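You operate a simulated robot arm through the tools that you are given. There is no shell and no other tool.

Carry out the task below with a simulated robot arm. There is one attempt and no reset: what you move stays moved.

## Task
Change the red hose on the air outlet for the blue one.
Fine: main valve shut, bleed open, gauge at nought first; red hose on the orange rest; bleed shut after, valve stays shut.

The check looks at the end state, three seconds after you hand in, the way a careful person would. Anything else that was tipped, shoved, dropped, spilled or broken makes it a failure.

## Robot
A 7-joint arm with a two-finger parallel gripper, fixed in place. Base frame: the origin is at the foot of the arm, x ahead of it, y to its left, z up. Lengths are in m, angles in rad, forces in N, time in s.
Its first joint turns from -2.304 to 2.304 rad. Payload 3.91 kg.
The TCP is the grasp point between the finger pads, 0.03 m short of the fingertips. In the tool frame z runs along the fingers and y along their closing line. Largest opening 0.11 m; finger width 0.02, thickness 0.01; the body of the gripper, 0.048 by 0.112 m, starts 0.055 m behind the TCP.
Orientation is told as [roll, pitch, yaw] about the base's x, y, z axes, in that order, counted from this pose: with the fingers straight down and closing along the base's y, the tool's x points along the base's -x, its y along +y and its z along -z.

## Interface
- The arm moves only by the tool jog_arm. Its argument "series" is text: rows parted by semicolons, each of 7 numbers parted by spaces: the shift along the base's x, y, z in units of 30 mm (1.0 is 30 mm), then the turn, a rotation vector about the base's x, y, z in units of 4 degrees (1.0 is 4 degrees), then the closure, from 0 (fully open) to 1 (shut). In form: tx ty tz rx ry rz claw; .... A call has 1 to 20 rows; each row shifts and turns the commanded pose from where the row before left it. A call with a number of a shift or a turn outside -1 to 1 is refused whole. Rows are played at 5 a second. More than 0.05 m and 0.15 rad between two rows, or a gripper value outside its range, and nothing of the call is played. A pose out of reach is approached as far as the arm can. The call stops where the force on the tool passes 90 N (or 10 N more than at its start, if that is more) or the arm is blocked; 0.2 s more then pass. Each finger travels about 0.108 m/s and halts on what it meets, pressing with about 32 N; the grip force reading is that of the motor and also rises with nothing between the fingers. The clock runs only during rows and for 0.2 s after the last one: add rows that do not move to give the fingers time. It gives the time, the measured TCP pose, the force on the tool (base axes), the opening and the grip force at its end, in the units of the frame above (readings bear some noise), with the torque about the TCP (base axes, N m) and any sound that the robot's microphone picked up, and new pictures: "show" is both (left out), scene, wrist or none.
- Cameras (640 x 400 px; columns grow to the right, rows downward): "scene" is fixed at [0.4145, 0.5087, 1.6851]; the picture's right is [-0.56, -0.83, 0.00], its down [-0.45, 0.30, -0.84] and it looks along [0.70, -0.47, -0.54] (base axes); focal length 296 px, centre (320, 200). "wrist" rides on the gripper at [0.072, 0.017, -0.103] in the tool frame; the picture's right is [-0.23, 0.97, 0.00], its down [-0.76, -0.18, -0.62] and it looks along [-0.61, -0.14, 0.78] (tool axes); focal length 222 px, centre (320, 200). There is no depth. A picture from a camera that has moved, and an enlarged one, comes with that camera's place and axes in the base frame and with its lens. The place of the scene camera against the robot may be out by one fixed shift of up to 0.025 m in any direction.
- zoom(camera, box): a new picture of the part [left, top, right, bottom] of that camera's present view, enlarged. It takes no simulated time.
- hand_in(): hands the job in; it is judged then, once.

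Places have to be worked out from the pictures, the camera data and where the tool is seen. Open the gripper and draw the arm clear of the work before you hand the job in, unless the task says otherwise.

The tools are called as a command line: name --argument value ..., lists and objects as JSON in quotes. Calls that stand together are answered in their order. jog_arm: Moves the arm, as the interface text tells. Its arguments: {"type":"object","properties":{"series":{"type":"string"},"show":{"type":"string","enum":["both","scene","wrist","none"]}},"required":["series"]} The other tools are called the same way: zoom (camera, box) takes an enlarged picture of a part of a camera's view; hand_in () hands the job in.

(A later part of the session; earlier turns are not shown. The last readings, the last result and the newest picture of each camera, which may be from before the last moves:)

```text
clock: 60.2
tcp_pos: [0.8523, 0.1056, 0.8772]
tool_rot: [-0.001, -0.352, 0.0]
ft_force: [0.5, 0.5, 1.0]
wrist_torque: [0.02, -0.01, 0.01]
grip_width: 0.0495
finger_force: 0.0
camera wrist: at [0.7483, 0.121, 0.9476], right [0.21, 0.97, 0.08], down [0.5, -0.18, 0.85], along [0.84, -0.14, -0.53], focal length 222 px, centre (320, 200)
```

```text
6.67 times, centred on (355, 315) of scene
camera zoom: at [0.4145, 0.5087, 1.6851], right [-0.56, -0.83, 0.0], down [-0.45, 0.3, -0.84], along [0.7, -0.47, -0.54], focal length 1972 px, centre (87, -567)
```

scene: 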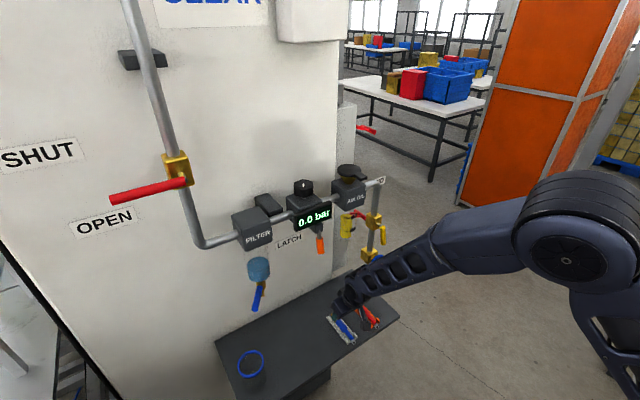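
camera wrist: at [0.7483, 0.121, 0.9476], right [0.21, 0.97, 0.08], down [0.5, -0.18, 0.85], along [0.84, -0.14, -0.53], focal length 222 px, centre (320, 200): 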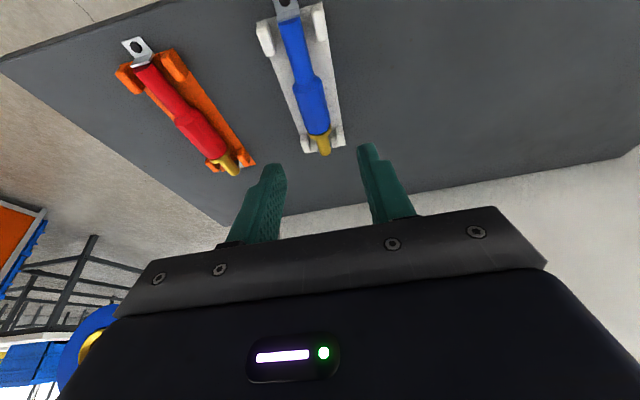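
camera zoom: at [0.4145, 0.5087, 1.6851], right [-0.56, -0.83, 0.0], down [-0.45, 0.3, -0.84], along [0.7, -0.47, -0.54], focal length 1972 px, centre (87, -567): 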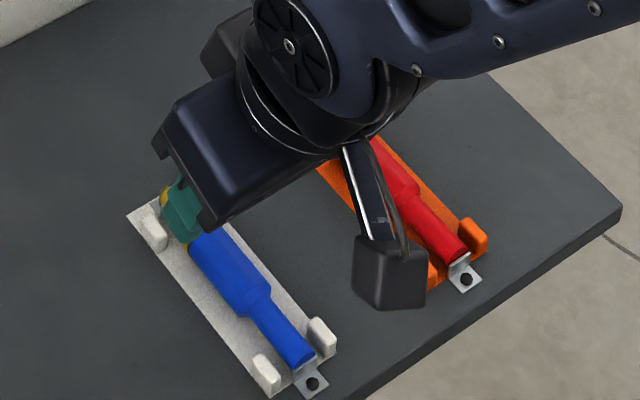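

Blue axis is at y≈0.1055, directly between the fingers. Descending to straddle its body, last millimetres in small steps.

jog_arm --series "0.05 0 -0.6 0 0 0 0.6; 0.05 0 -0.7 0 0 0 0.6; 0 0 -0.5 0 0 0 0.6; 0 0 -0.15 0 0 0 0.6; 0 0 0 0 0 0 0.6"

zoom --camera "wrist" --box '[200, 40, 440, 230]'

zoom --camera "scene" --box '[315, 285, 395, 345]'

```text
clock: 61.4
tcp_pos: [0.855, 0.1055, 0.8179]
tool_rot: [-0.001, -0.35, -0.001]
ft_force: [0.0, -0.4, 0.4]
wrist_torque: [0.0, 0.0, -0.01]
grip_width: 0.0439
finger_force: 0.1
camera wrist: at [0.7522, 0.1206, 0.8893], right [0.21, 0.97, 0.08], down [0.5, -0.18, 0.85], along [0.84, -0.14, -0.53], focal length 222 px, centre (320, 200)
```

scene: 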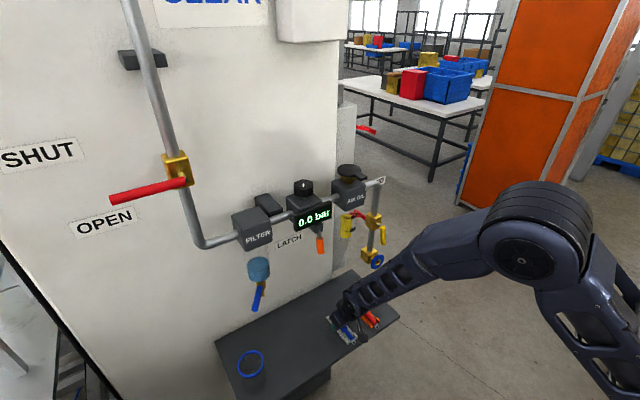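
wrist: 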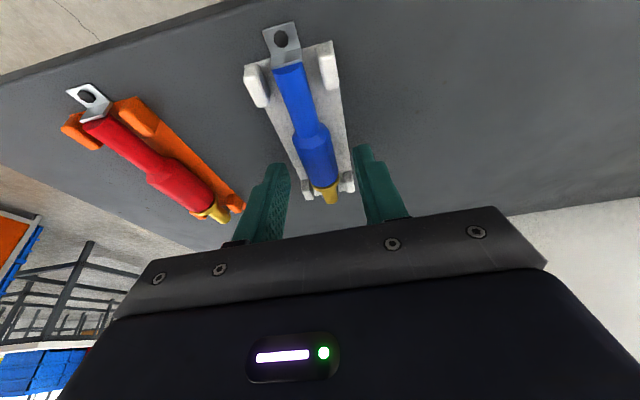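

```text
2.11 times, centred on (320, 135) of wrist
camera zoom: at [0.7522, 0.1206, 0.8893], right [0.21, 0.97, 0.08], down [0.5, -0.18, 0.85], along [0.84, -0.14, -0.53], focal length 468 px, centre (320, 337)
```

zoom: 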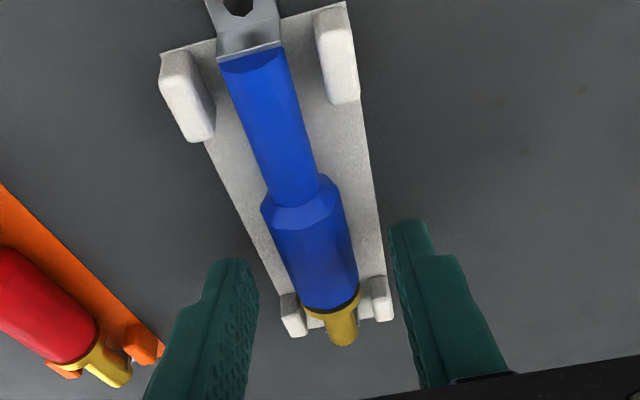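

```text
6.67 times, centred on (355, 315) of scene
camera zoom: at [0.4145, 0.5087, 1.6851], right [-0.56, -0.83, 0.0], down [-0.45, 0.3, -0.84], along [0.7, -0.47, -0.54], focal length 1972 px, centre (87, -567)
```

zoom: 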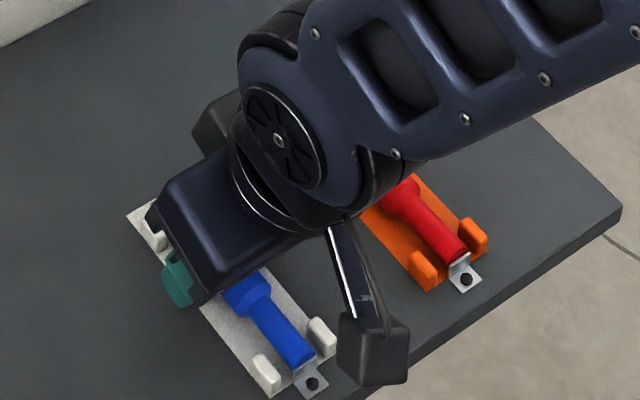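

Lowering another 2.5 mm and closing on the blue hose's body.

jog_arm --series "0 0 -0.08 0 0 0 0.6; 0 0 0 0 0 0 0.72; 0 0 0 0 0 0 0.78; 0 0 0 0 0 0 1; 0 0 0 0 0 0 1; 0 0 0 0 0 0 1"

zoom --camera "wrist" --box '[200, 40, 440, 230]'

zoom --camera "scene" --box '[315, 285, 395, 345]'

```text
clock: 62.8
tcp_pos: [0.8553, 0.1042, 0.8155]
tool_rot: [0.0, -0.352, -0.001]
ft_force: [0.0, 0.3, 1.5]
wrist_torque: [-0.04, -0.04, -0.02]
grip_width: 0.0192
finger_force: 32.2
camera wrist: at [0.7522, 0.1205, 0.887], right [0.21, 0.97, 0.08], down [0.5, -0.18, 0.85], along [0.84, -0.14, -0.53], focal length 222 px, centre (320, 200)
```

scene: 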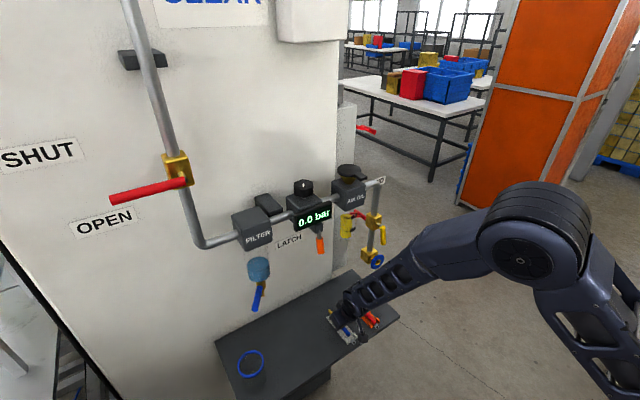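
wrist: 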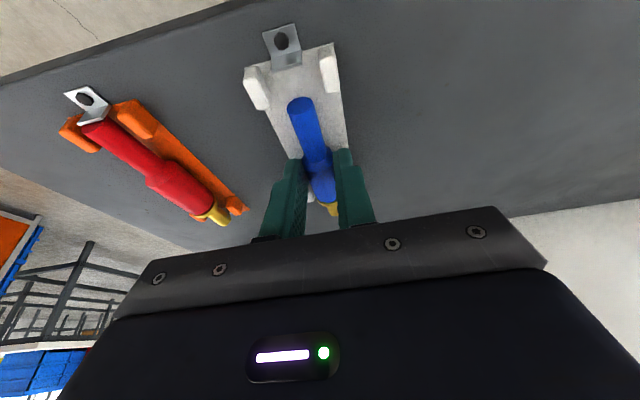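

```text
2.11 times, centred on (320, 135) of wrist
camera zoom: at [0.7522, 0.1205, 0.887], right [0.21, 0.97, 0.08], down [0.5, -0.18, 0.85], along [0.84, -0.14, -0.53], focal length 468 px, centre (320, 337)
```

zoom: 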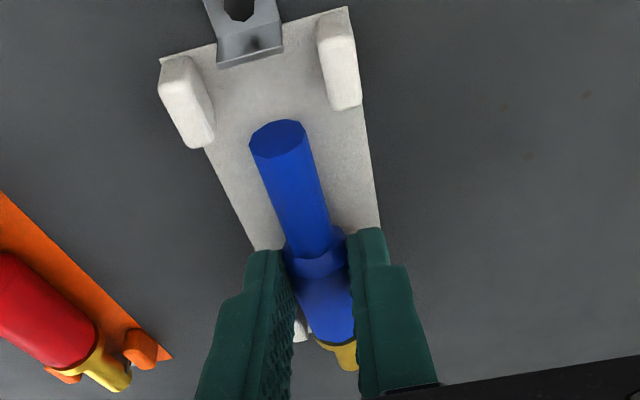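

```text
6.67 times, centred on (355, 315) of scene
camera zoom: at [0.4145, 0.5087, 1.6851], right [-0.56, -0.83, 0.0], down [-0.45, 0.3, -0.84], along [0.7, -0.47, -0.54], focal length 1972 px, centre (87, -567)
```

zoom: 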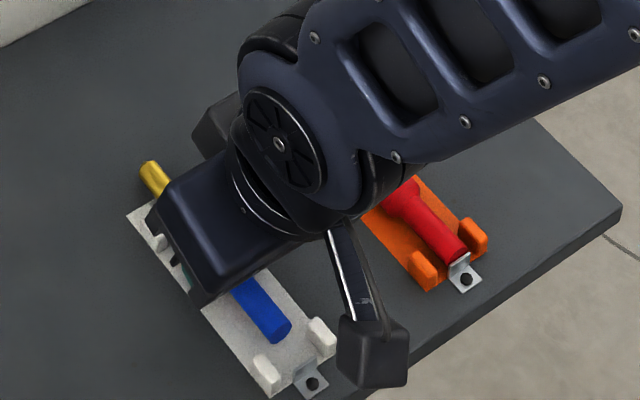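

On closing, the blue hose squirted about 17 mm forward (pads gripped too near their rounded tips, width 19.2 mm). I'll drag it gently back along the rest toward its tab before regripping lower.

jog_arm --series "-0.17 0 0 0 0 0 1; -0.17 0 0 0 0 0 1; -0.14 0 0 0 0 0 1; 0 0 0 0 0 0 1"

zoom --camera "wrist" --box '[200, 40, 440, 230]'

zoom --camera "scene" --box '[315, 285, 395, 345]'

```text
clock: 63.8
tcp_pos: [0.8403, 0.1053, 0.8156]
tool_rot: [-0.001, -0.351, 0.001]
ft_force: [0.0, 0.0, -0.1]
wrist_torque: [-0.01, 0.02, 0.02]
grip_width: 0.0209
finger_force: 32.0
camera wrist: at [0.7375, 0.1208, 0.8871], right [0.21, 0.97, 0.08], down [0.5, -0.18, 0.85], along [0.84, -0.14, -0.53], focal length 222 px, centre (320, 200)
```

scene: 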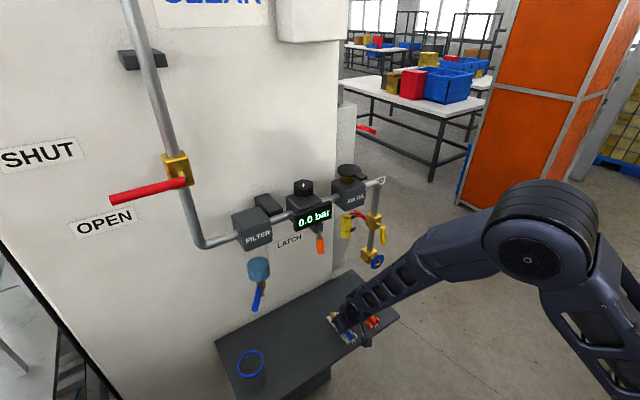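
wrist: 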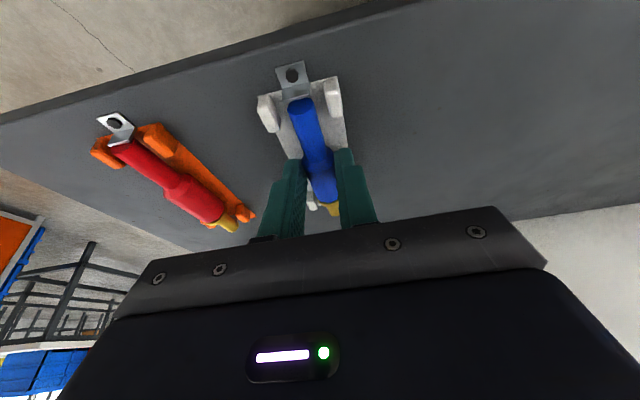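

```text
2.11 times, centred on (320, 135) of wrist
camera zoom: at [0.7375, 0.1208, 0.8871], right [0.21, 0.97, 0.08], down [0.5, -0.18, 0.85], along [0.84, -0.14, -0.53], focal length 468 px, centre (320, 337)
```

zoom: 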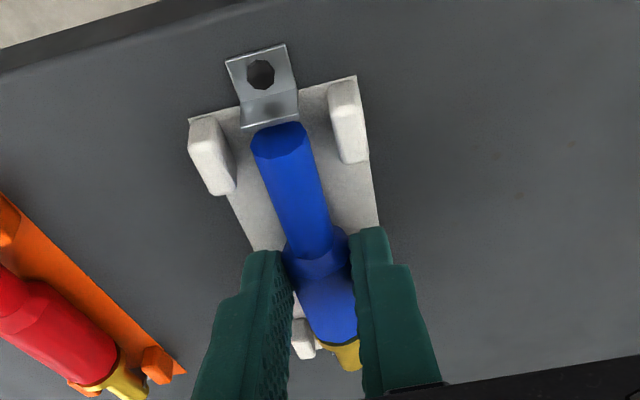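

```text
6.67 times, centred on (355, 315) of scene
camera zoom: at [0.4145, 0.5087, 1.6851], right [-0.56, -0.83, 0.0], down [-0.45, 0.3, -0.84], along [0.7, -0.47, -0.54], focal length 1972 px, centre (87, -567)
```

zoom: 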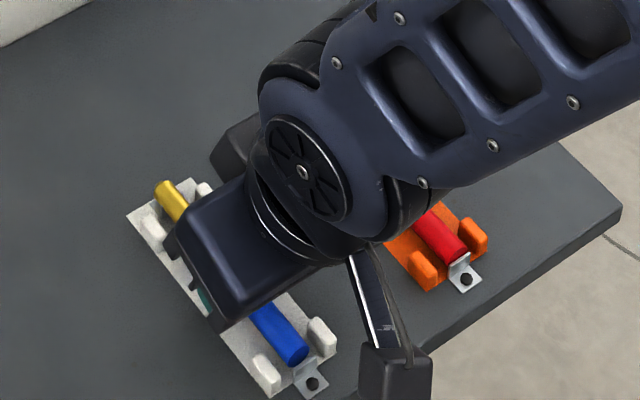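

The blue hose is back against its tab. Now I open, reduce the tilt to ~11°, recentre on the middle of its body, and go lower before gripping again.

jog_arm --series "0 0 0 0 0 0 0.7; 0 0 0 0 0 0 0.62; 0 0 0.2 0 0.7 0 0.62; 0.3 0 0 0 0.75 0 0.62; 0.32 0 0 0 0.7 0 0.62; 0 0 -0.2 0 0 0 0.62; 0 0 0 0 0 0 0.62"

zoom --camera "wrist" --box '[200, 40, 440, 230]'

```text
clock: 65.4
tcp_pos: [0.8601, 0.1047, 0.8161]
tool_rot: [0.0, -0.2, 0.0]
ft_force: [0.8, -0.3, -0.4]
wrist_torque: [0.01, 0.03, 0.02]
grip_width: 0.0417
finger_force: 0.1
camera wrist: at [0.7684, 0.1201, 0.9016], right [0.22, 0.97, 0.05], down [0.62, -0.18, 0.76], along [0.75, -0.14, -0.65], focal length 222 px, centre (320, 200)
```

scene: 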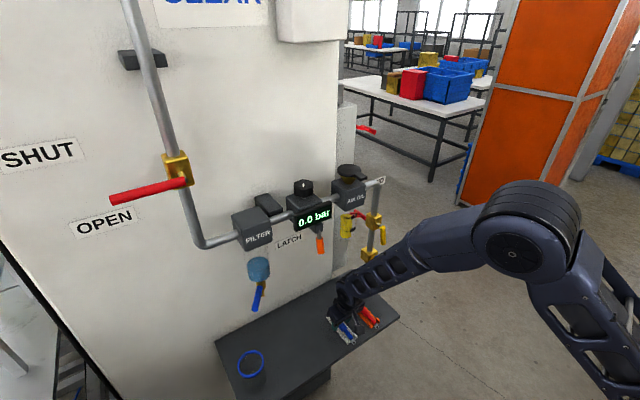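
wrist: 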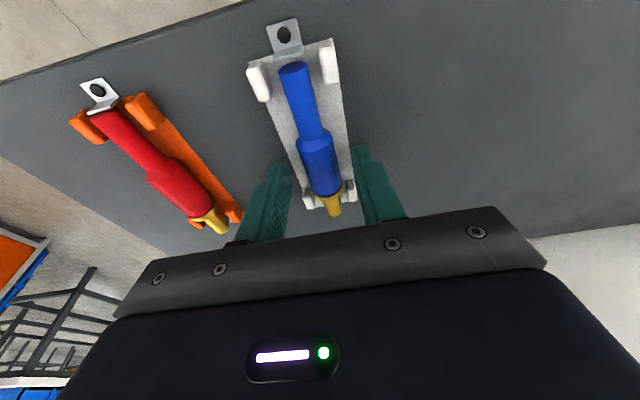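

```text
2.11 times, centred on (320, 135) of wrist
camera zoom: at [0.7684, 0.1201, 0.9016], right [0.22, 0.97, 0.05], down [0.62, -0.18, 0.76], along [0.75, -0.14, -0.65], focal length 468 px, centre (320, 337)
```

zoom: 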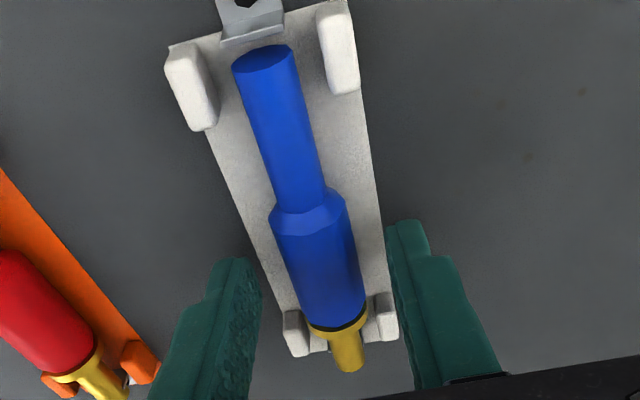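

Aligned over the body's middle with 11° tilt. Lowering in small steps to feel the plate.

jog_arm --series "0 0.02 -0.06 0 0 0 0.62; 0 0 -0.03 0 0 0 0.62; 0 0 0 0 0 0 0.62" --show "none"

```text
clock: 66.2
tcp_pos: [0.8592, 0.1064, 0.8128]
tool_rot: [0.001, -0.201, 0.0]
ft_force: [-0.3, -0.2, 0.3]
wrist_torque: [0.02, 0.01, -0.02]
grip_width: 0.0417
finger_force: 0.1
```

jog_arm --series "0 0 -0.03 0 0 0 0.62; 0 0 0 0 0 0 0.62" --show "none"

```text
clock: 66.8
tcp_pos: [0.859, 0.106, 0.8123]
tool_rot: [0.0, -0.201, 0.0]
ft_force: [0.4, -1.0, 0.6]
wrist_torque: [0.03, -0.02, 0.01]
grip_width: 0.0417
finger_force: 0.1
```

No contact yet; another millimetre at a time.

jog_arm --series "0 0 -0.035 0 0 0 0.62; 0 0 0 0 0 0 0.62" --show "none"

```text
clock: 67.4
tcp_pos: [0.8599, 0.1051, 0.8102]
tool_rot: [0.0, -0.202, -0.002]
ft_force: [-0.4, -0.6, 2.2]
wrist_torque: [-0.04, 0.05, 0.04]
grip_width: 0.0416
finger_force: 0.1
```

Light contact (≈2 N) at TCP z≈0.810, so the pads are as low as they can go. Closing slowly in steps.

jog_arm --series "0 0 0.01 0 0 0 0.7; 0 0 0 0 0 0 0.75; 0 0 0 0 0 0 0.78; 0 0 0 0 0 0 0.8; 0 0 0 0 0 0 0.82; 0 0 0 0 0 0 0.85; 0 0 0 0 0 0 1; 0 0 0 0 0 0 1; 0 0 0 0 0 0 1"

zoom --camera "wrist" --box '[200, 40, 440, 230]'

zoom --camera "scene" --box '[315, 285, 395, 345]'

```text
clock: 69.4
tcp_pos: [0.8602, 0.1062, 0.8111]
tool_rot: [0.0, -0.203, 0.002]
ft_force: [0.8, 0.3, 4.3]
wrist_torque: [0.0, -0.03, -0.03]
grip_width: 0.0178
finger_force: 31.7
camera wrist: at [0.7683, 0.1211, 0.8975], right [0.22, 0.97, 0.05], down [0.62, -0.18, 0.76], along [0.75, -0.14, -0.64], focal length 222 px, centre (320, 200)
```

scene: 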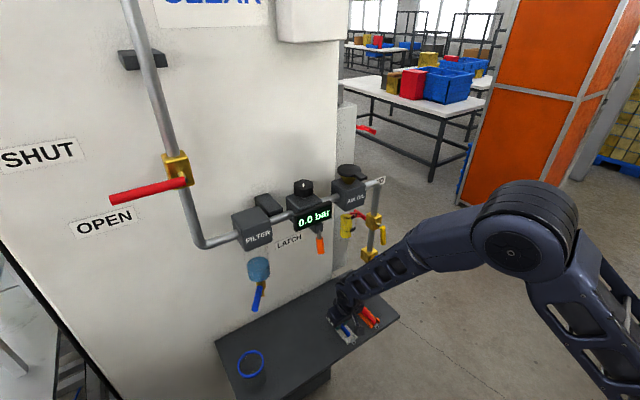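
wrist: 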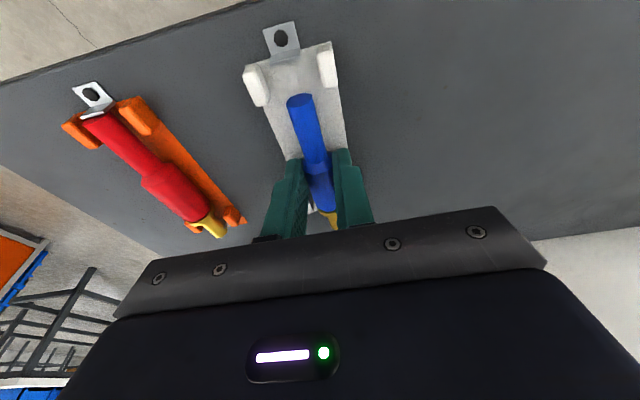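

```text
2.11 times, centred on (320, 135) of wrist
camera zoom: at [0.7683, 0.1211, 0.8975], right [0.22, 0.97, 0.05], down [0.62, -0.18, 0.76], along [0.75, -0.14, -0.64], focal length 468 px, centre (320, 337)
```

zoom: 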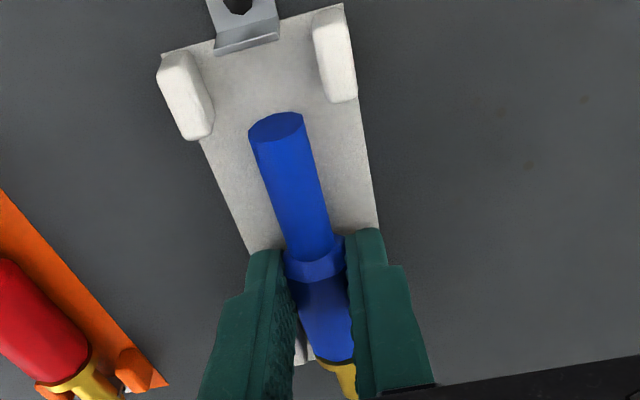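

```text
6.67 times, centred on (355, 315) of scene
camera zoom: at [0.4145, 0.5087, 1.6851], right [-0.56, -0.83, 0.0], down [-0.45, 0.3, -0.84], along [0.7, -0.47, -0.54], focal length 1972 px, centre (87, -567)
```

zoom: 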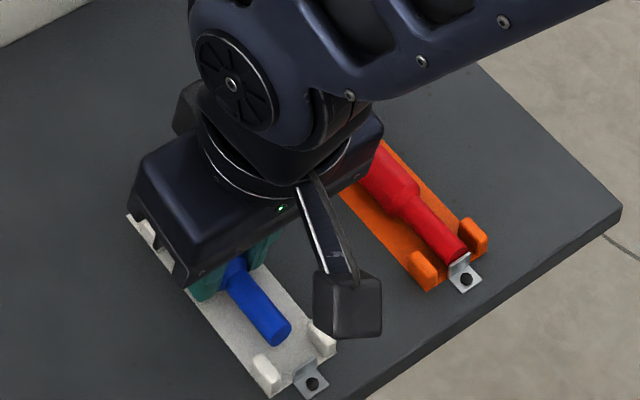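

Again the hose crept forward until the fingers sit at its rear bevel (width 17.8 mm). I need to see the contact closely before deciding.

zoom --camera "wrist" --box '[270, 80, 370, 230]'

zoom --camera "scene" --box '[328, 305, 358, 335]'

```text
2.67 times, centred on (320, 155) of wrist
camera zoom: at [0.7683, 0.1211, 0.8975], right [0.22, 0.97, 0.05], down [0.62, -0.18, 0.76], along [0.75, -0.14, -0.64], focal length 592 px, centre (320, 320)
```

zoom: 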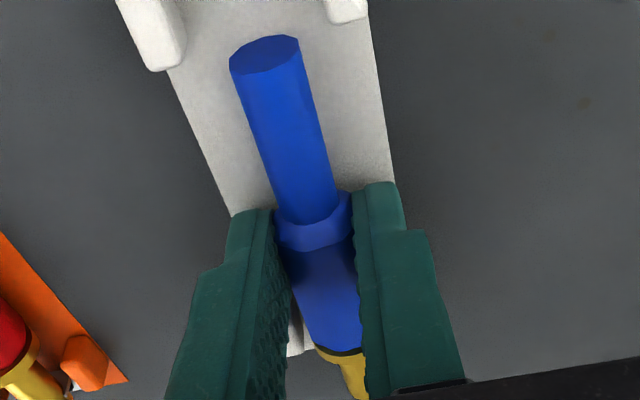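

```text
13.33 times, centred on (343, 320) of scene
camera zoom: at [0.4145, 0.5087, 1.6851], right [-0.56, -0.83, 0.0], down [-0.45, 0.3, -0.84], along [0.7, -0.47, -0.54], focal length 3943 px, centre (13, -1400)
```

zoom: 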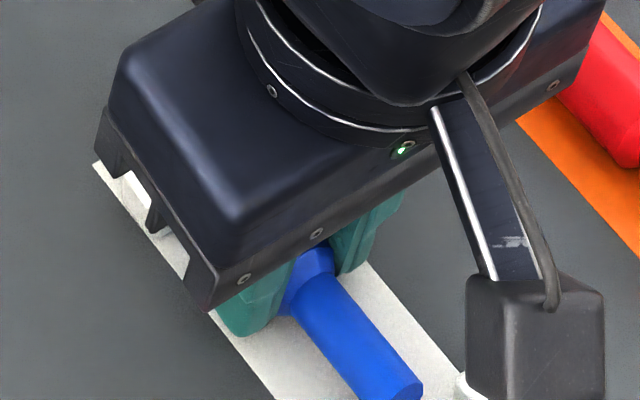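

Contact geometry is at the rear bevel — that actually gives a positive shoulder for pushing the plug in. I'll lift a little and check whether it holds level.

jog_arm --series "0 0 0.15 0 0 0 1; 0 0 0.3 0 0 0 1; 0 0 0.3 0 0 0 1; 0 0 0.4 0 0 0 1; 0 0 0 0 0 0 1"

zoom --camera "wrist" --box '[240, 60, 400, 230]'

zoom --camera "scene" --box '[310, 280, 370, 340]'

```text
clock: 70.6
tcp_pos: [0.86, 0.1059, 0.8452]
tool_rot: [-0.001, -0.203, 0.0]
ft_force: [-0.2, 0.1, -1.1]
wrist_torque: [0.0, -0.02, -0.04]
grip_width: 0.0201
finger_force: 32.4
camera wrist: at [0.7682, 0.1213, 0.9319], right [0.22, 0.97, 0.05], down [0.62, -0.18, 0.76], along [0.75, -0.14, -0.65], focal length 222 px, centre (320, 200)
```

scene: 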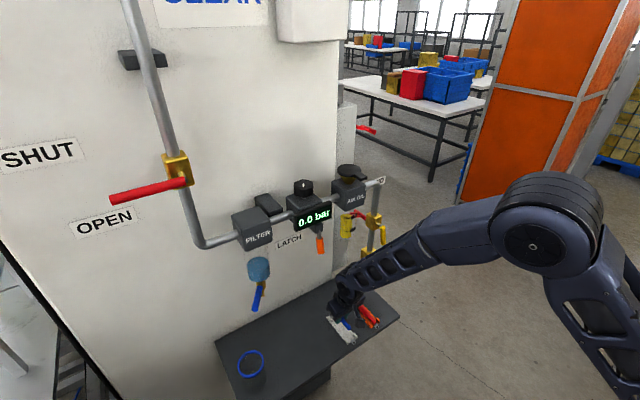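
wrist: 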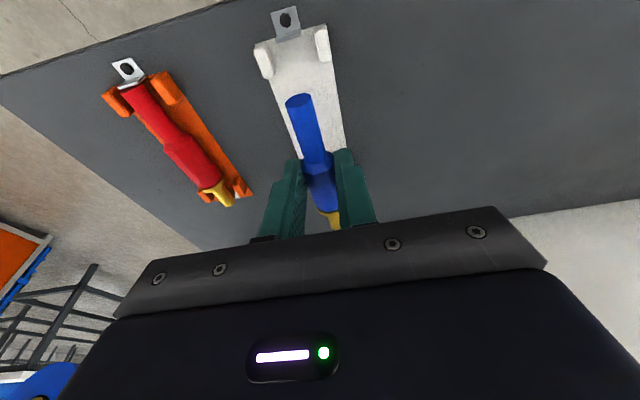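

```text
2.35 times, centred on (320, 145) of wrist
camera zoom: at [0.7682, 0.1213, 0.9319], right [0.22, 0.97, 0.05], down [0.62, -0.18, 0.76], along [0.75, -0.14, -0.65], focal length 523 px, centre (320, 329)
```

zoom: 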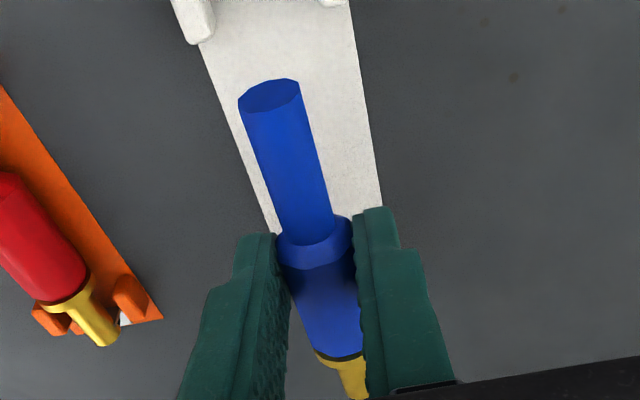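

```text
6.67 times, centred on (340, 310) of scene
camera zoom: at [0.4145, 0.5087, 1.6851], right [-0.56, -0.83, 0.0], down [-0.45, 0.3, -0.84], along [0.7, -0.47, -0.54], focal length 1972 px, centre (187, -533)
```

zoom: 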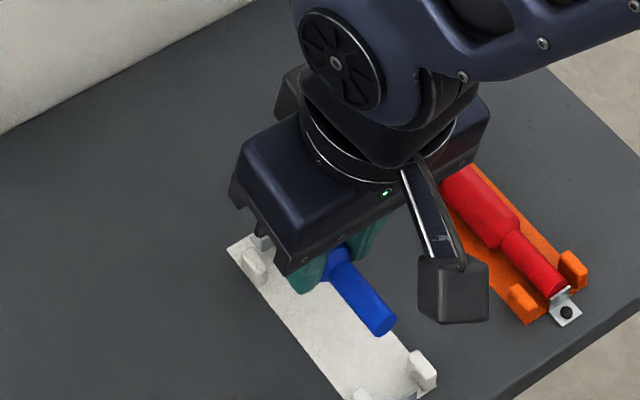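

The blue hose is held (20.1 mm) and clear of its rest. I'll carry it up and over to a stand-off in front of the socket (TCP ≈ 0.80, -0.080, 0.963) and check level and alignment there.

jog_arm --series "-0.4 0 0.7 0 0 0 1; -0.4 0 0.8 0 0 0 1; -0.4 0 0.8 0 0 0 1; -0.4 -0.5 0.8 0 0 0 1; -0.4 -0.8 0.6 0 0 0 1; -0.2 -0.9 0.23 0 0 0 1; 0 -0.9 0 0 0 0 1; 0 -0.9 0 0 0 0 1; 0 -0.9 0 0 0 0 1; 0 -0.8 0 0 0 0 1; 0 -0.5 0 0 0 0 1; 0 0 0 0 0 0 1"

zoom --camera "wrist" --box '[240, 60, 400, 230]'

zoom --camera "scene" --box '[345, 220, 425, 290]'

```text
clock: 73.2
tcp_pos: [0.7952, -0.08, 0.9648]
tool_rot: [0.0, -0.2, 0.0]
ft_force: [0.0, 0.1, -0.9]
wrist_torque: [-0.01, 0.03, 0.03]
grip_width: 0.0202
finger_force: 31.8
camera wrist: at [0.702, -0.0654, 1.0495], right [0.22, 0.97, 0.05], down [0.62, -0.18, 0.76], along [0.75, -0.14, -0.64], focal length 222 px, centre (320, 200)
```

scene: 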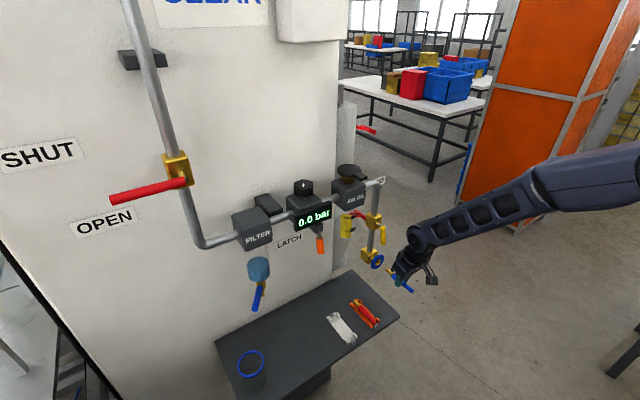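
wrist: 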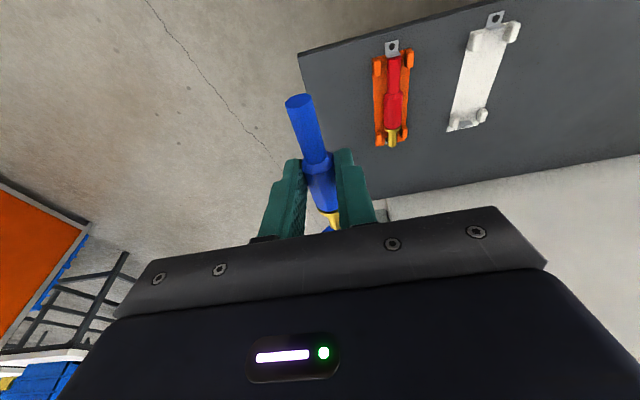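

```text
2.35 times, centred on (320, 145) of wrist
camera zoom: at [0.702, -0.0654, 1.0495], right [0.22, 0.97, 0.05], down [0.62, -0.18, 0.76], along [0.75, -0.14, -0.64], focal length 523 px, centre (320, 329)
```

zoom: 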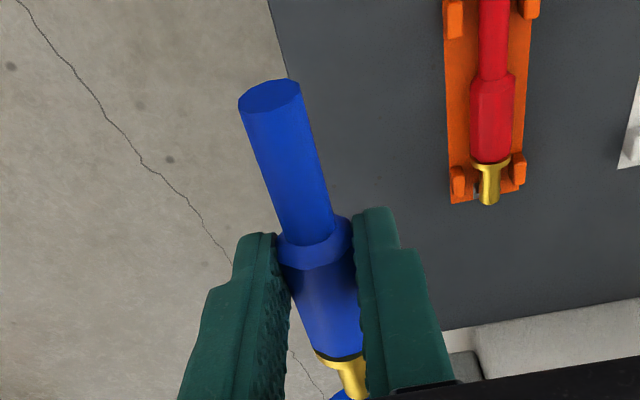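

```text
5.71 times, centred on (385, 255) of scene
camera zoom: at [0.4145, 0.5087, 1.6851], right [-0.56, -0.83, 0.0], down [-0.45, 0.3, -0.84], along [0.7, -0.47, -0.54], focal length 1690 px, centre (-51, -114)
```

zoom: 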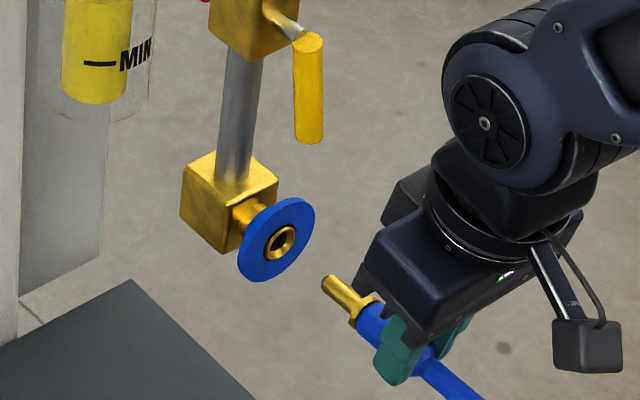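

The blue hose is in front of the socket and, in the scene view, its nipple tip lies on the socket's axis line. Zooming in to measure pitch/yaw of the plug relative to the socket axis.

zoom --camera "scene" --box '[372, 245, 417, 295]'

zoom --camera "wrist" --box '[280, 140, 360, 240]'

```text
8.00 times, centred on (394, 270) of scene
camera zoom: at [0.4145, 0.5087, 1.6851], right [-0.56, -0.83, 0.0], down [-0.45, 0.3, -0.84], along [0.7, -0.47, -0.54], focal length 2366 px, centre (-276, -360)
```

zoom: 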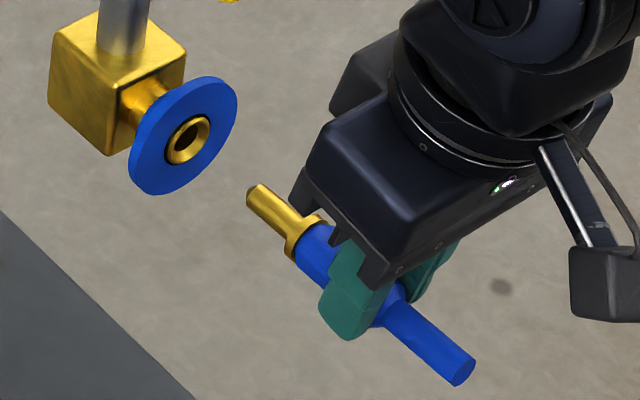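

```text
4.00 times, centred on (320, 190) of wrist
camera zoom: at [0.702, -0.0654, 1.0495], right [0.22, 0.97, 0.05], down [0.62, -0.18, 0.76], along [0.75, -0.14, -0.64], focal length 888 px, centre (320, 240)
```

zoom: 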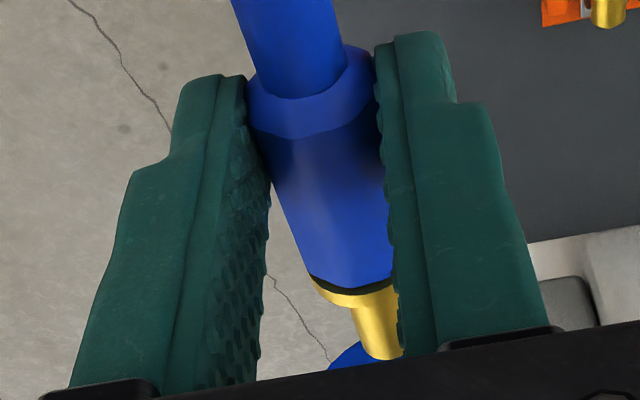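

The plug is parallel to the socket axis; in the same frame its axis is ~0.8 mm high and y matches. I'll lower 0.7 mm and advance to just short of the mouth, then re-check.

jog_arm --series "0.3 0 -0.025 0 0 0 1; 0.4 0 0 0 0 0 1; 0.4 0 0 0 0 0 1; 0.05 0 0 0 0 0 1; 0 0 0 0 0 0 1"

zoom --camera "scene" --box '[362, 240, 402, 285]'

zoom --camera "wrist" --box '[280, 140, 360, 240]'

```text
clock: 74.4
tcp_pos: [0.8277, -0.0811, 0.964]
tool_rot: [0.0, -0.2, 0.0]
ft_force: [0.5, 0.2, -1.2]
wrist_torque: [0.01, -0.01, 0.02]
grip_width: 0.0203
finger_force: 32.0
camera wrist: at [0.7365, -0.0651, 1.0487], right [0.22, 0.97, 0.05], down [0.62, -0.18, 0.76], along [0.75, -0.14, -0.65], focal length 222 px, centre (320, 200)
```

scene: 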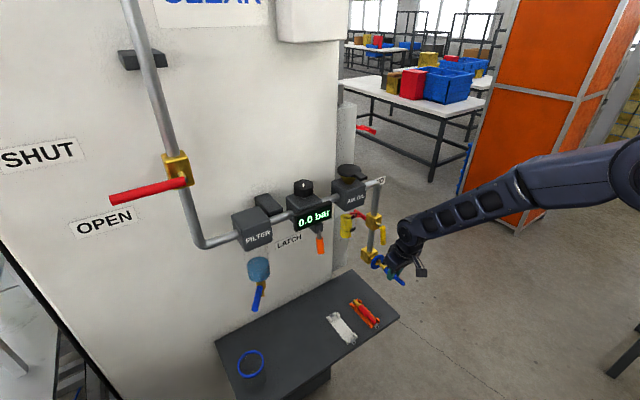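
wrist: 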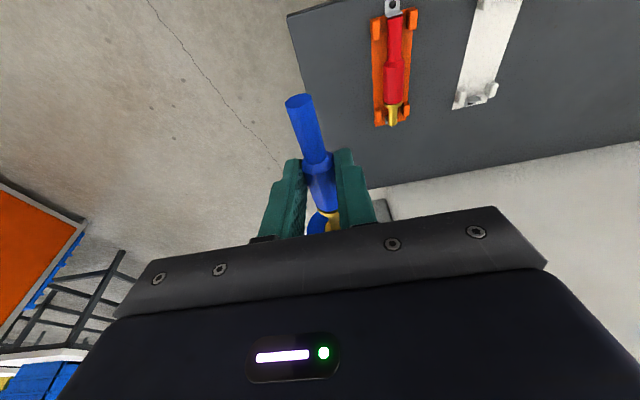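

```text
8.89 times, centred on (382, 262) of scene
camera zoom: at [0.4145, 0.5087, 1.6851], right [-0.56, -0.83, 0.0], down [-0.45, 0.3, -0.84], along [0.7, -0.47, -0.54], focal length 2629 px, centre (-231, -356)
```

zoom: 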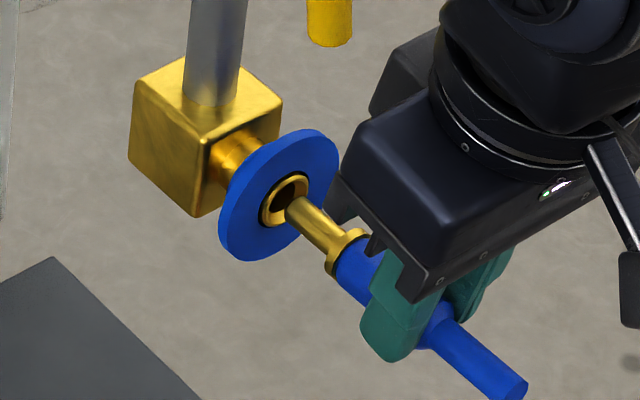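

```text
4.00 times, centred on (320, 190) of wrist
camera zoom: at [0.7365, -0.0651, 1.0487], right [0.22, 0.97, 0.05], down [0.62, -0.18, 0.76], along [0.75, -0.14, -0.65], focal length 888 px, centre (320, 240)
```

zoom: 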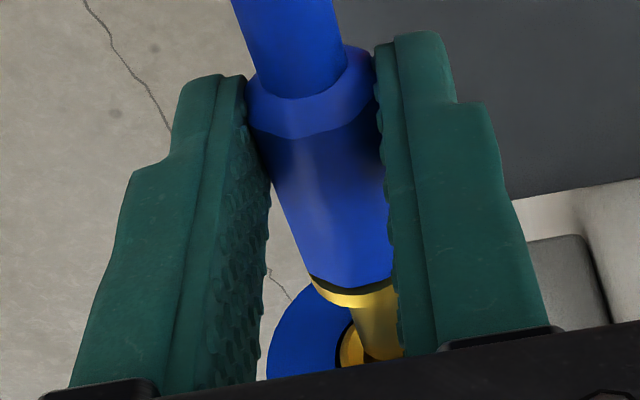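

Nipple tip is lined up with the bore in both views, ~8 mm short of it. Pushing forward in 3 mm steps while watching force.

jog_arm --series "0.1 0 0 0 0 0 1; 0.1 0 0 0 0 0 1; 0.1 0 0 0 0 0 1; 0.1 0 0 0 0 0 1; 0 0 0 0 0 0 1"

zoom --camera "scene" --box '[362, 240, 402, 285]'

zoom --camera "wrist" --box '[280, 140, 360, 240]'

```text
clock: 75.6
tcp_pos: [0.8401, -0.0801, 0.9635]
tool_rot: [0.0, -0.201, 0.001]
ft_force: [0.1, 0.6, -0.4]
wrist_torque: [0.02, 0.01, 0.02]
grip_width: 0.02
finger_force: 32.2
camera wrist: at [0.7487, -0.0651, 1.0487], right [0.22, 0.97, 0.05], down [0.62, -0.18, 0.76], along [0.75, -0.14, -0.64], focal length 222 px, centre (320, 200)
```

scene: 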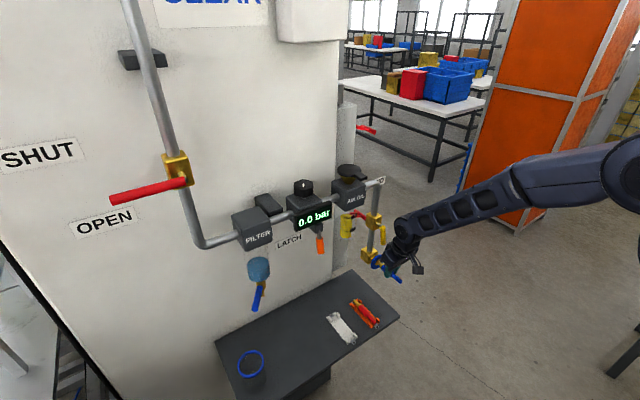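
wrist: 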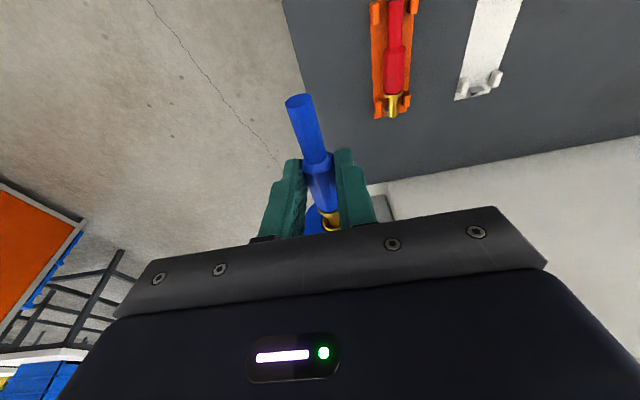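

```text
8.89 times, centred on (382, 262) of scene
camera zoom: at [0.4145, 0.5087, 1.6851], right [-0.56, -0.83, 0.0], down [-0.45, 0.3, -0.84], along [0.7, -0.47, -0.54], focal length 2629 px, centre (-231, -356)
```

zoom: 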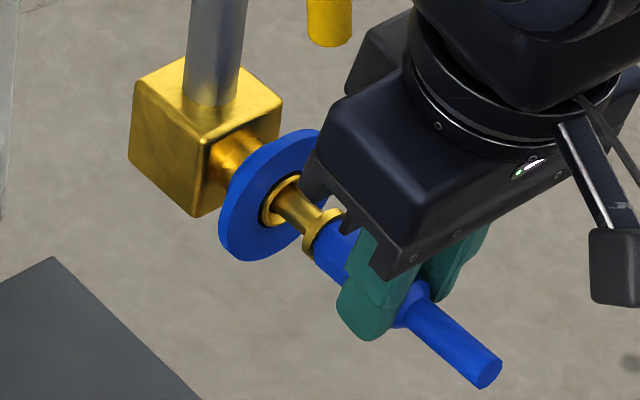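

```text
4.00 times, centred on (320, 190) of wrist
camera zoom: at [0.7487, -0.0651, 1.0487], right [0.22, 0.97, 0.05], down [0.62, -0.18, 0.76], along [0.75, -0.14, -0.64], focal length 888 px, centre (320, 240)
```

zoom: 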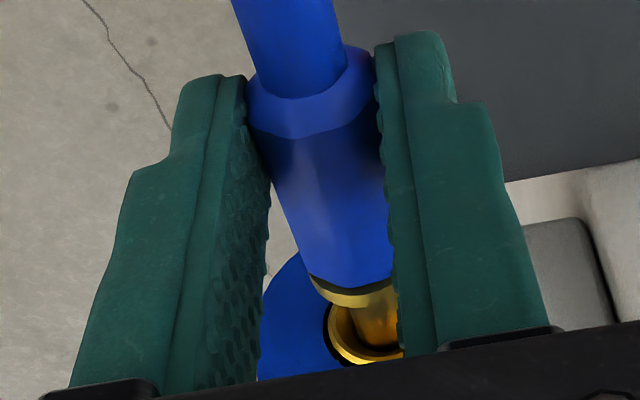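

The nipple has entered the bore with no resistance. Continuing forward in small steps.

jog_arm --series "0.1 0 0 0 0 0 1; 0.1 0 0 0 0 0 1; 0.1 0 0 0 0 0 1; 0 0 0 0 0 0 1"

zoom --camera "scene" --box '[362, 240, 402, 285]'

zoom --camera "wrist" --box '[280, 140, 360, 240]'

```text
clock: 76.6
tcp_pos: [0.8496, -0.081, 0.9623]
tool_rot: [0.001, -0.202, 0.0]
ft_force: [0.2, -0.3, -0.6]
wrist_torque: [0.0, -0.02, 0.0]
grip_width: 0.02
finger_force: 32.2
camera wrist: at [0.7577, -0.0652, 1.0485], right [0.22, 0.97, 0.05], down [0.62, -0.18, 0.76], along [0.75, -0.14, -0.65], focal length 222 px, centre (320, 200)
```

scene: 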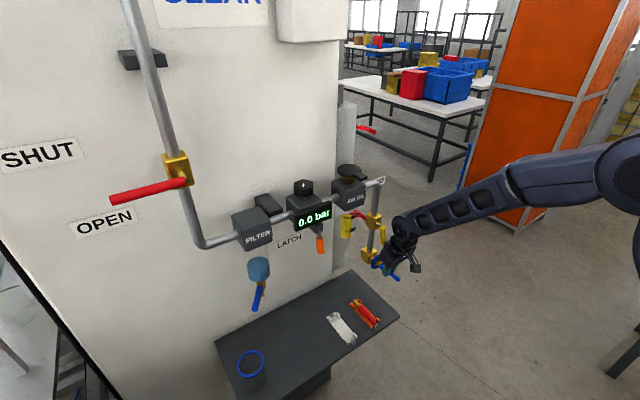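
wrist: 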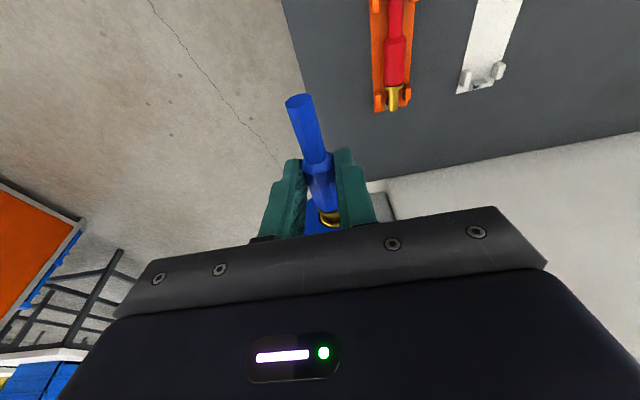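

```text
8.89 times, centred on (382, 262) of scene
camera zoom: at [0.4145, 0.5087, 1.6851], right [-0.56, -0.83, 0.0], down [-0.45, 0.3, -0.84], along [0.7, -0.47, -0.54], focal length 2629 px, centre (-231, -356)
```

zoom: 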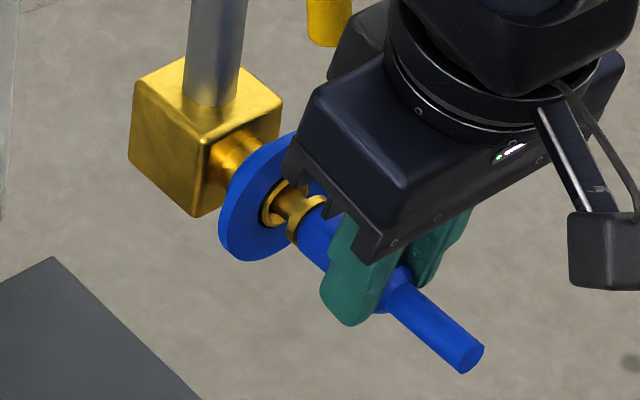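

```text
4.00 times, centred on (320, 190) of wrist
camera zoom: at [0.7577, -0.0652, 1.0485], right [0.22, 0.97, 0.05], down [0.62, -0.18, 0.76], along [0.75, -0.14, -0.65], focal length 888 px, centre (320, 240)
```

zoom: 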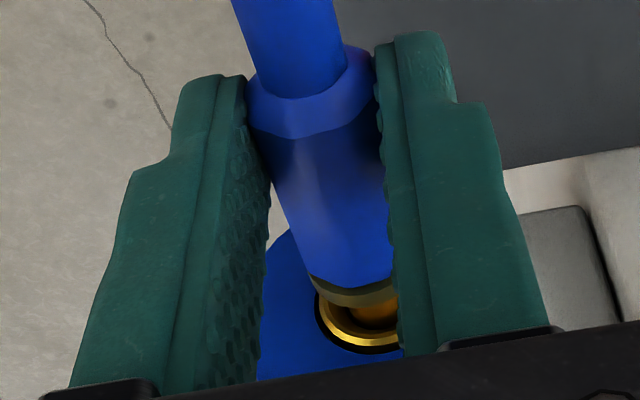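

Still free. Continuing until resistance or a click.

jog_arm --series "0.08 0 0 0 0 0 1; 0.08 0 0 0 0 0 1; 0 0 0 0 0 0 1"

zoom --camera "scene" --box '[362, 240, 402, 285]'

zoom --camera "wrist" --box '[280, 140, 360, 240]'

```text
clock: 77.4
tcp_pos: [0.8524, -0.0803, 0.9617]
tool_rot: [-0.001, -0.2, 0.0]
ft_force: [-23.1, 4.8, -1.4]
wrist_torque: [-0.02, 0.74, 0.11]
grip_width: 0.0202
finger_force: 31.7
camera wrist: at [0.7615, -0.0649, 1.0485], right [0.22, 0.97, 0.05], down [0.62, -0.18, 0.76], along [0.75, -0.14, -0.65], focal length 222 px, centre (320, 200)
```

scene: 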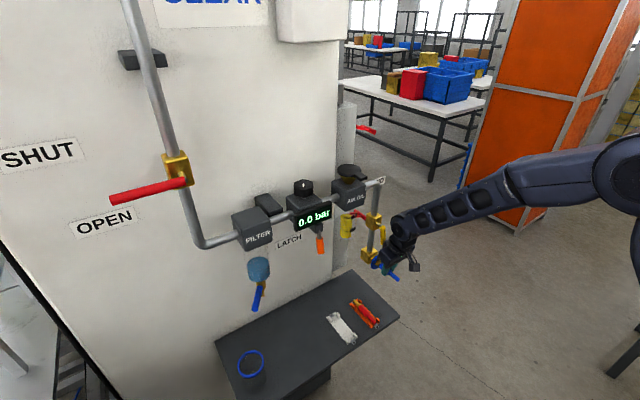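
wrist: 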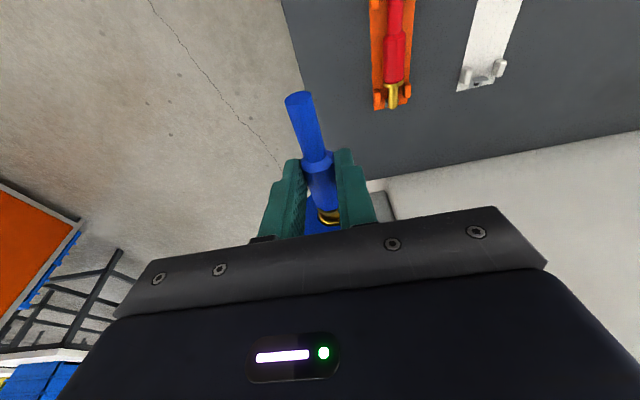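

```text
8.89 times, centred on (382, 262) of scene
camera zoom: at [0.4145, 0.5087, 1.6851], right [-0.56, -0.83, 0.0], down [-0.45, 0.3, -0.84], along [0.7, -0.47, -0.54], focal length 2629 px, centre (-231, -356)
```

zoom: 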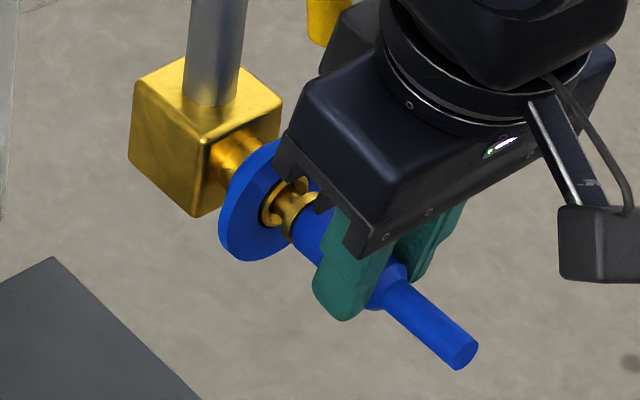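

```text
4.00 times, centred on (320, 190) of wrist
camera zoom: at [0.7615, -0.0649, 1.0485], right [0.22, 0.97, 0.05], down [0.62, -0.18, 0.76], along [0.75, -0.14, -0.65], focal length 888 px, centre (320, 240)
```

zoom: 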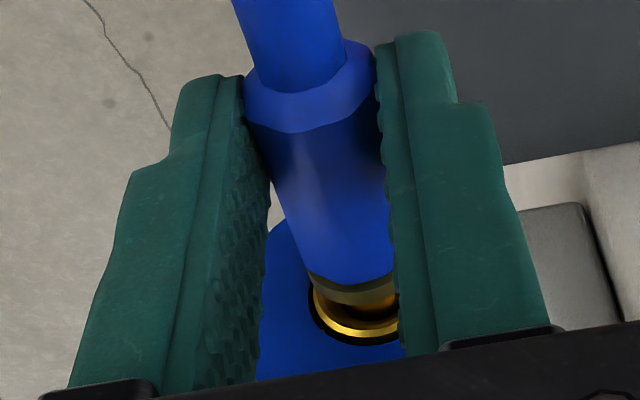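

Resistance of 23 N appeared, and the blue tail now sits in the picture exactly where the red one's tail was when latched. I'll do a gentle pull test to see whether it has latched.

jog_arm --series "-0.08 0 0 0 0 0 1; -0.1 0 0 0 0 0 1; 0 0 0 0 0 0 1"

zoom --camera "scene" --box '[362, 240, 402, 285]'

zoom --camera "wrist" --box '[280, 140, 360, 240]'

```text
clock: 78.2
tcp_pos: [0.8505, -0.0813, 0.9638]
tool_rot: [0.0, -0.205, 0.001]
ft_force: [22.2, 5.4, 0.2]
wrist_torque: [0.09, -0.78, 0.16]
grip_width: 0.0203
finger_force: 31.9
camera wrist: at [0.7582, -0.0649, 1.0493], right [0.22, 0.97, 0.05], down [0.62, -0.18, 0.77], along [0.75, -0.14, -0.64], focal length 222 px, centre (320, 200)
```

scene: 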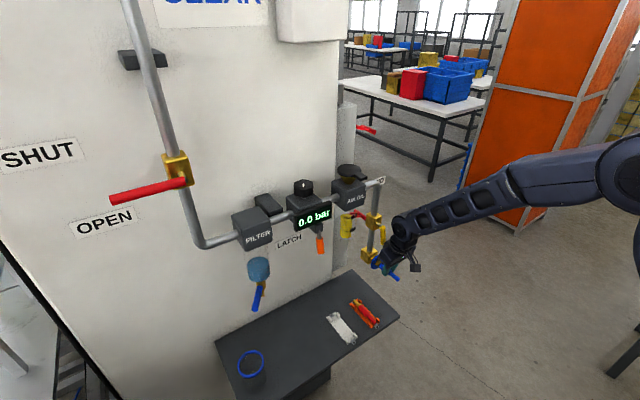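
wrist: 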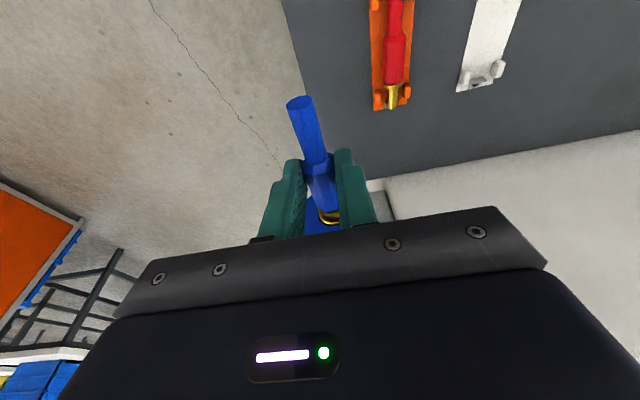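

```text
8.89 times, centred on (382, 262) of scene
camera zoom: at [0.4145, 0.5087, 1.6851], right [-0.56, -0.83, 0.0], down [-0.45, 0.3, -0.84], along [0.7, -0.47, -0.54], focal length 2629 px, centre (-231, -356)
```

zoom: 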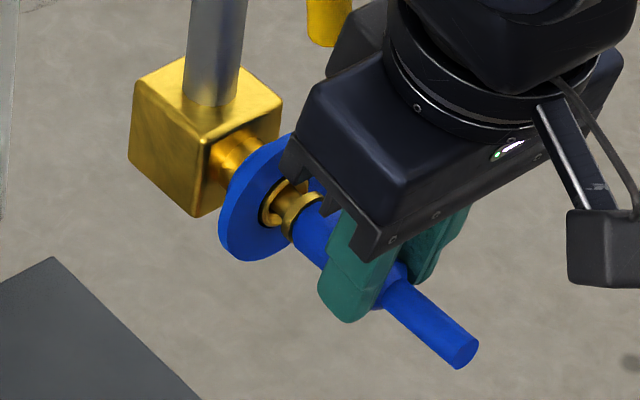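

```text
4.00 times, centred on (320, 190) of wrist
camera zoom: at [0.7582, -0.0649, 1.0493], right [0.22, 0.97, 0.05], down [0.62, -0.18, 0.77], along [0.75, -0.14, -0.64], focal length 888 px, centre (320, 240)
```

zoom: 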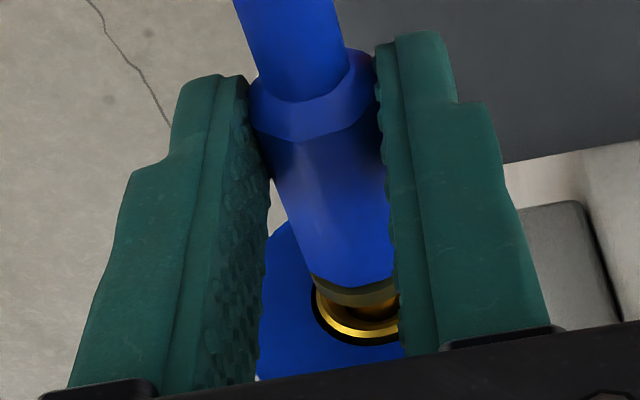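

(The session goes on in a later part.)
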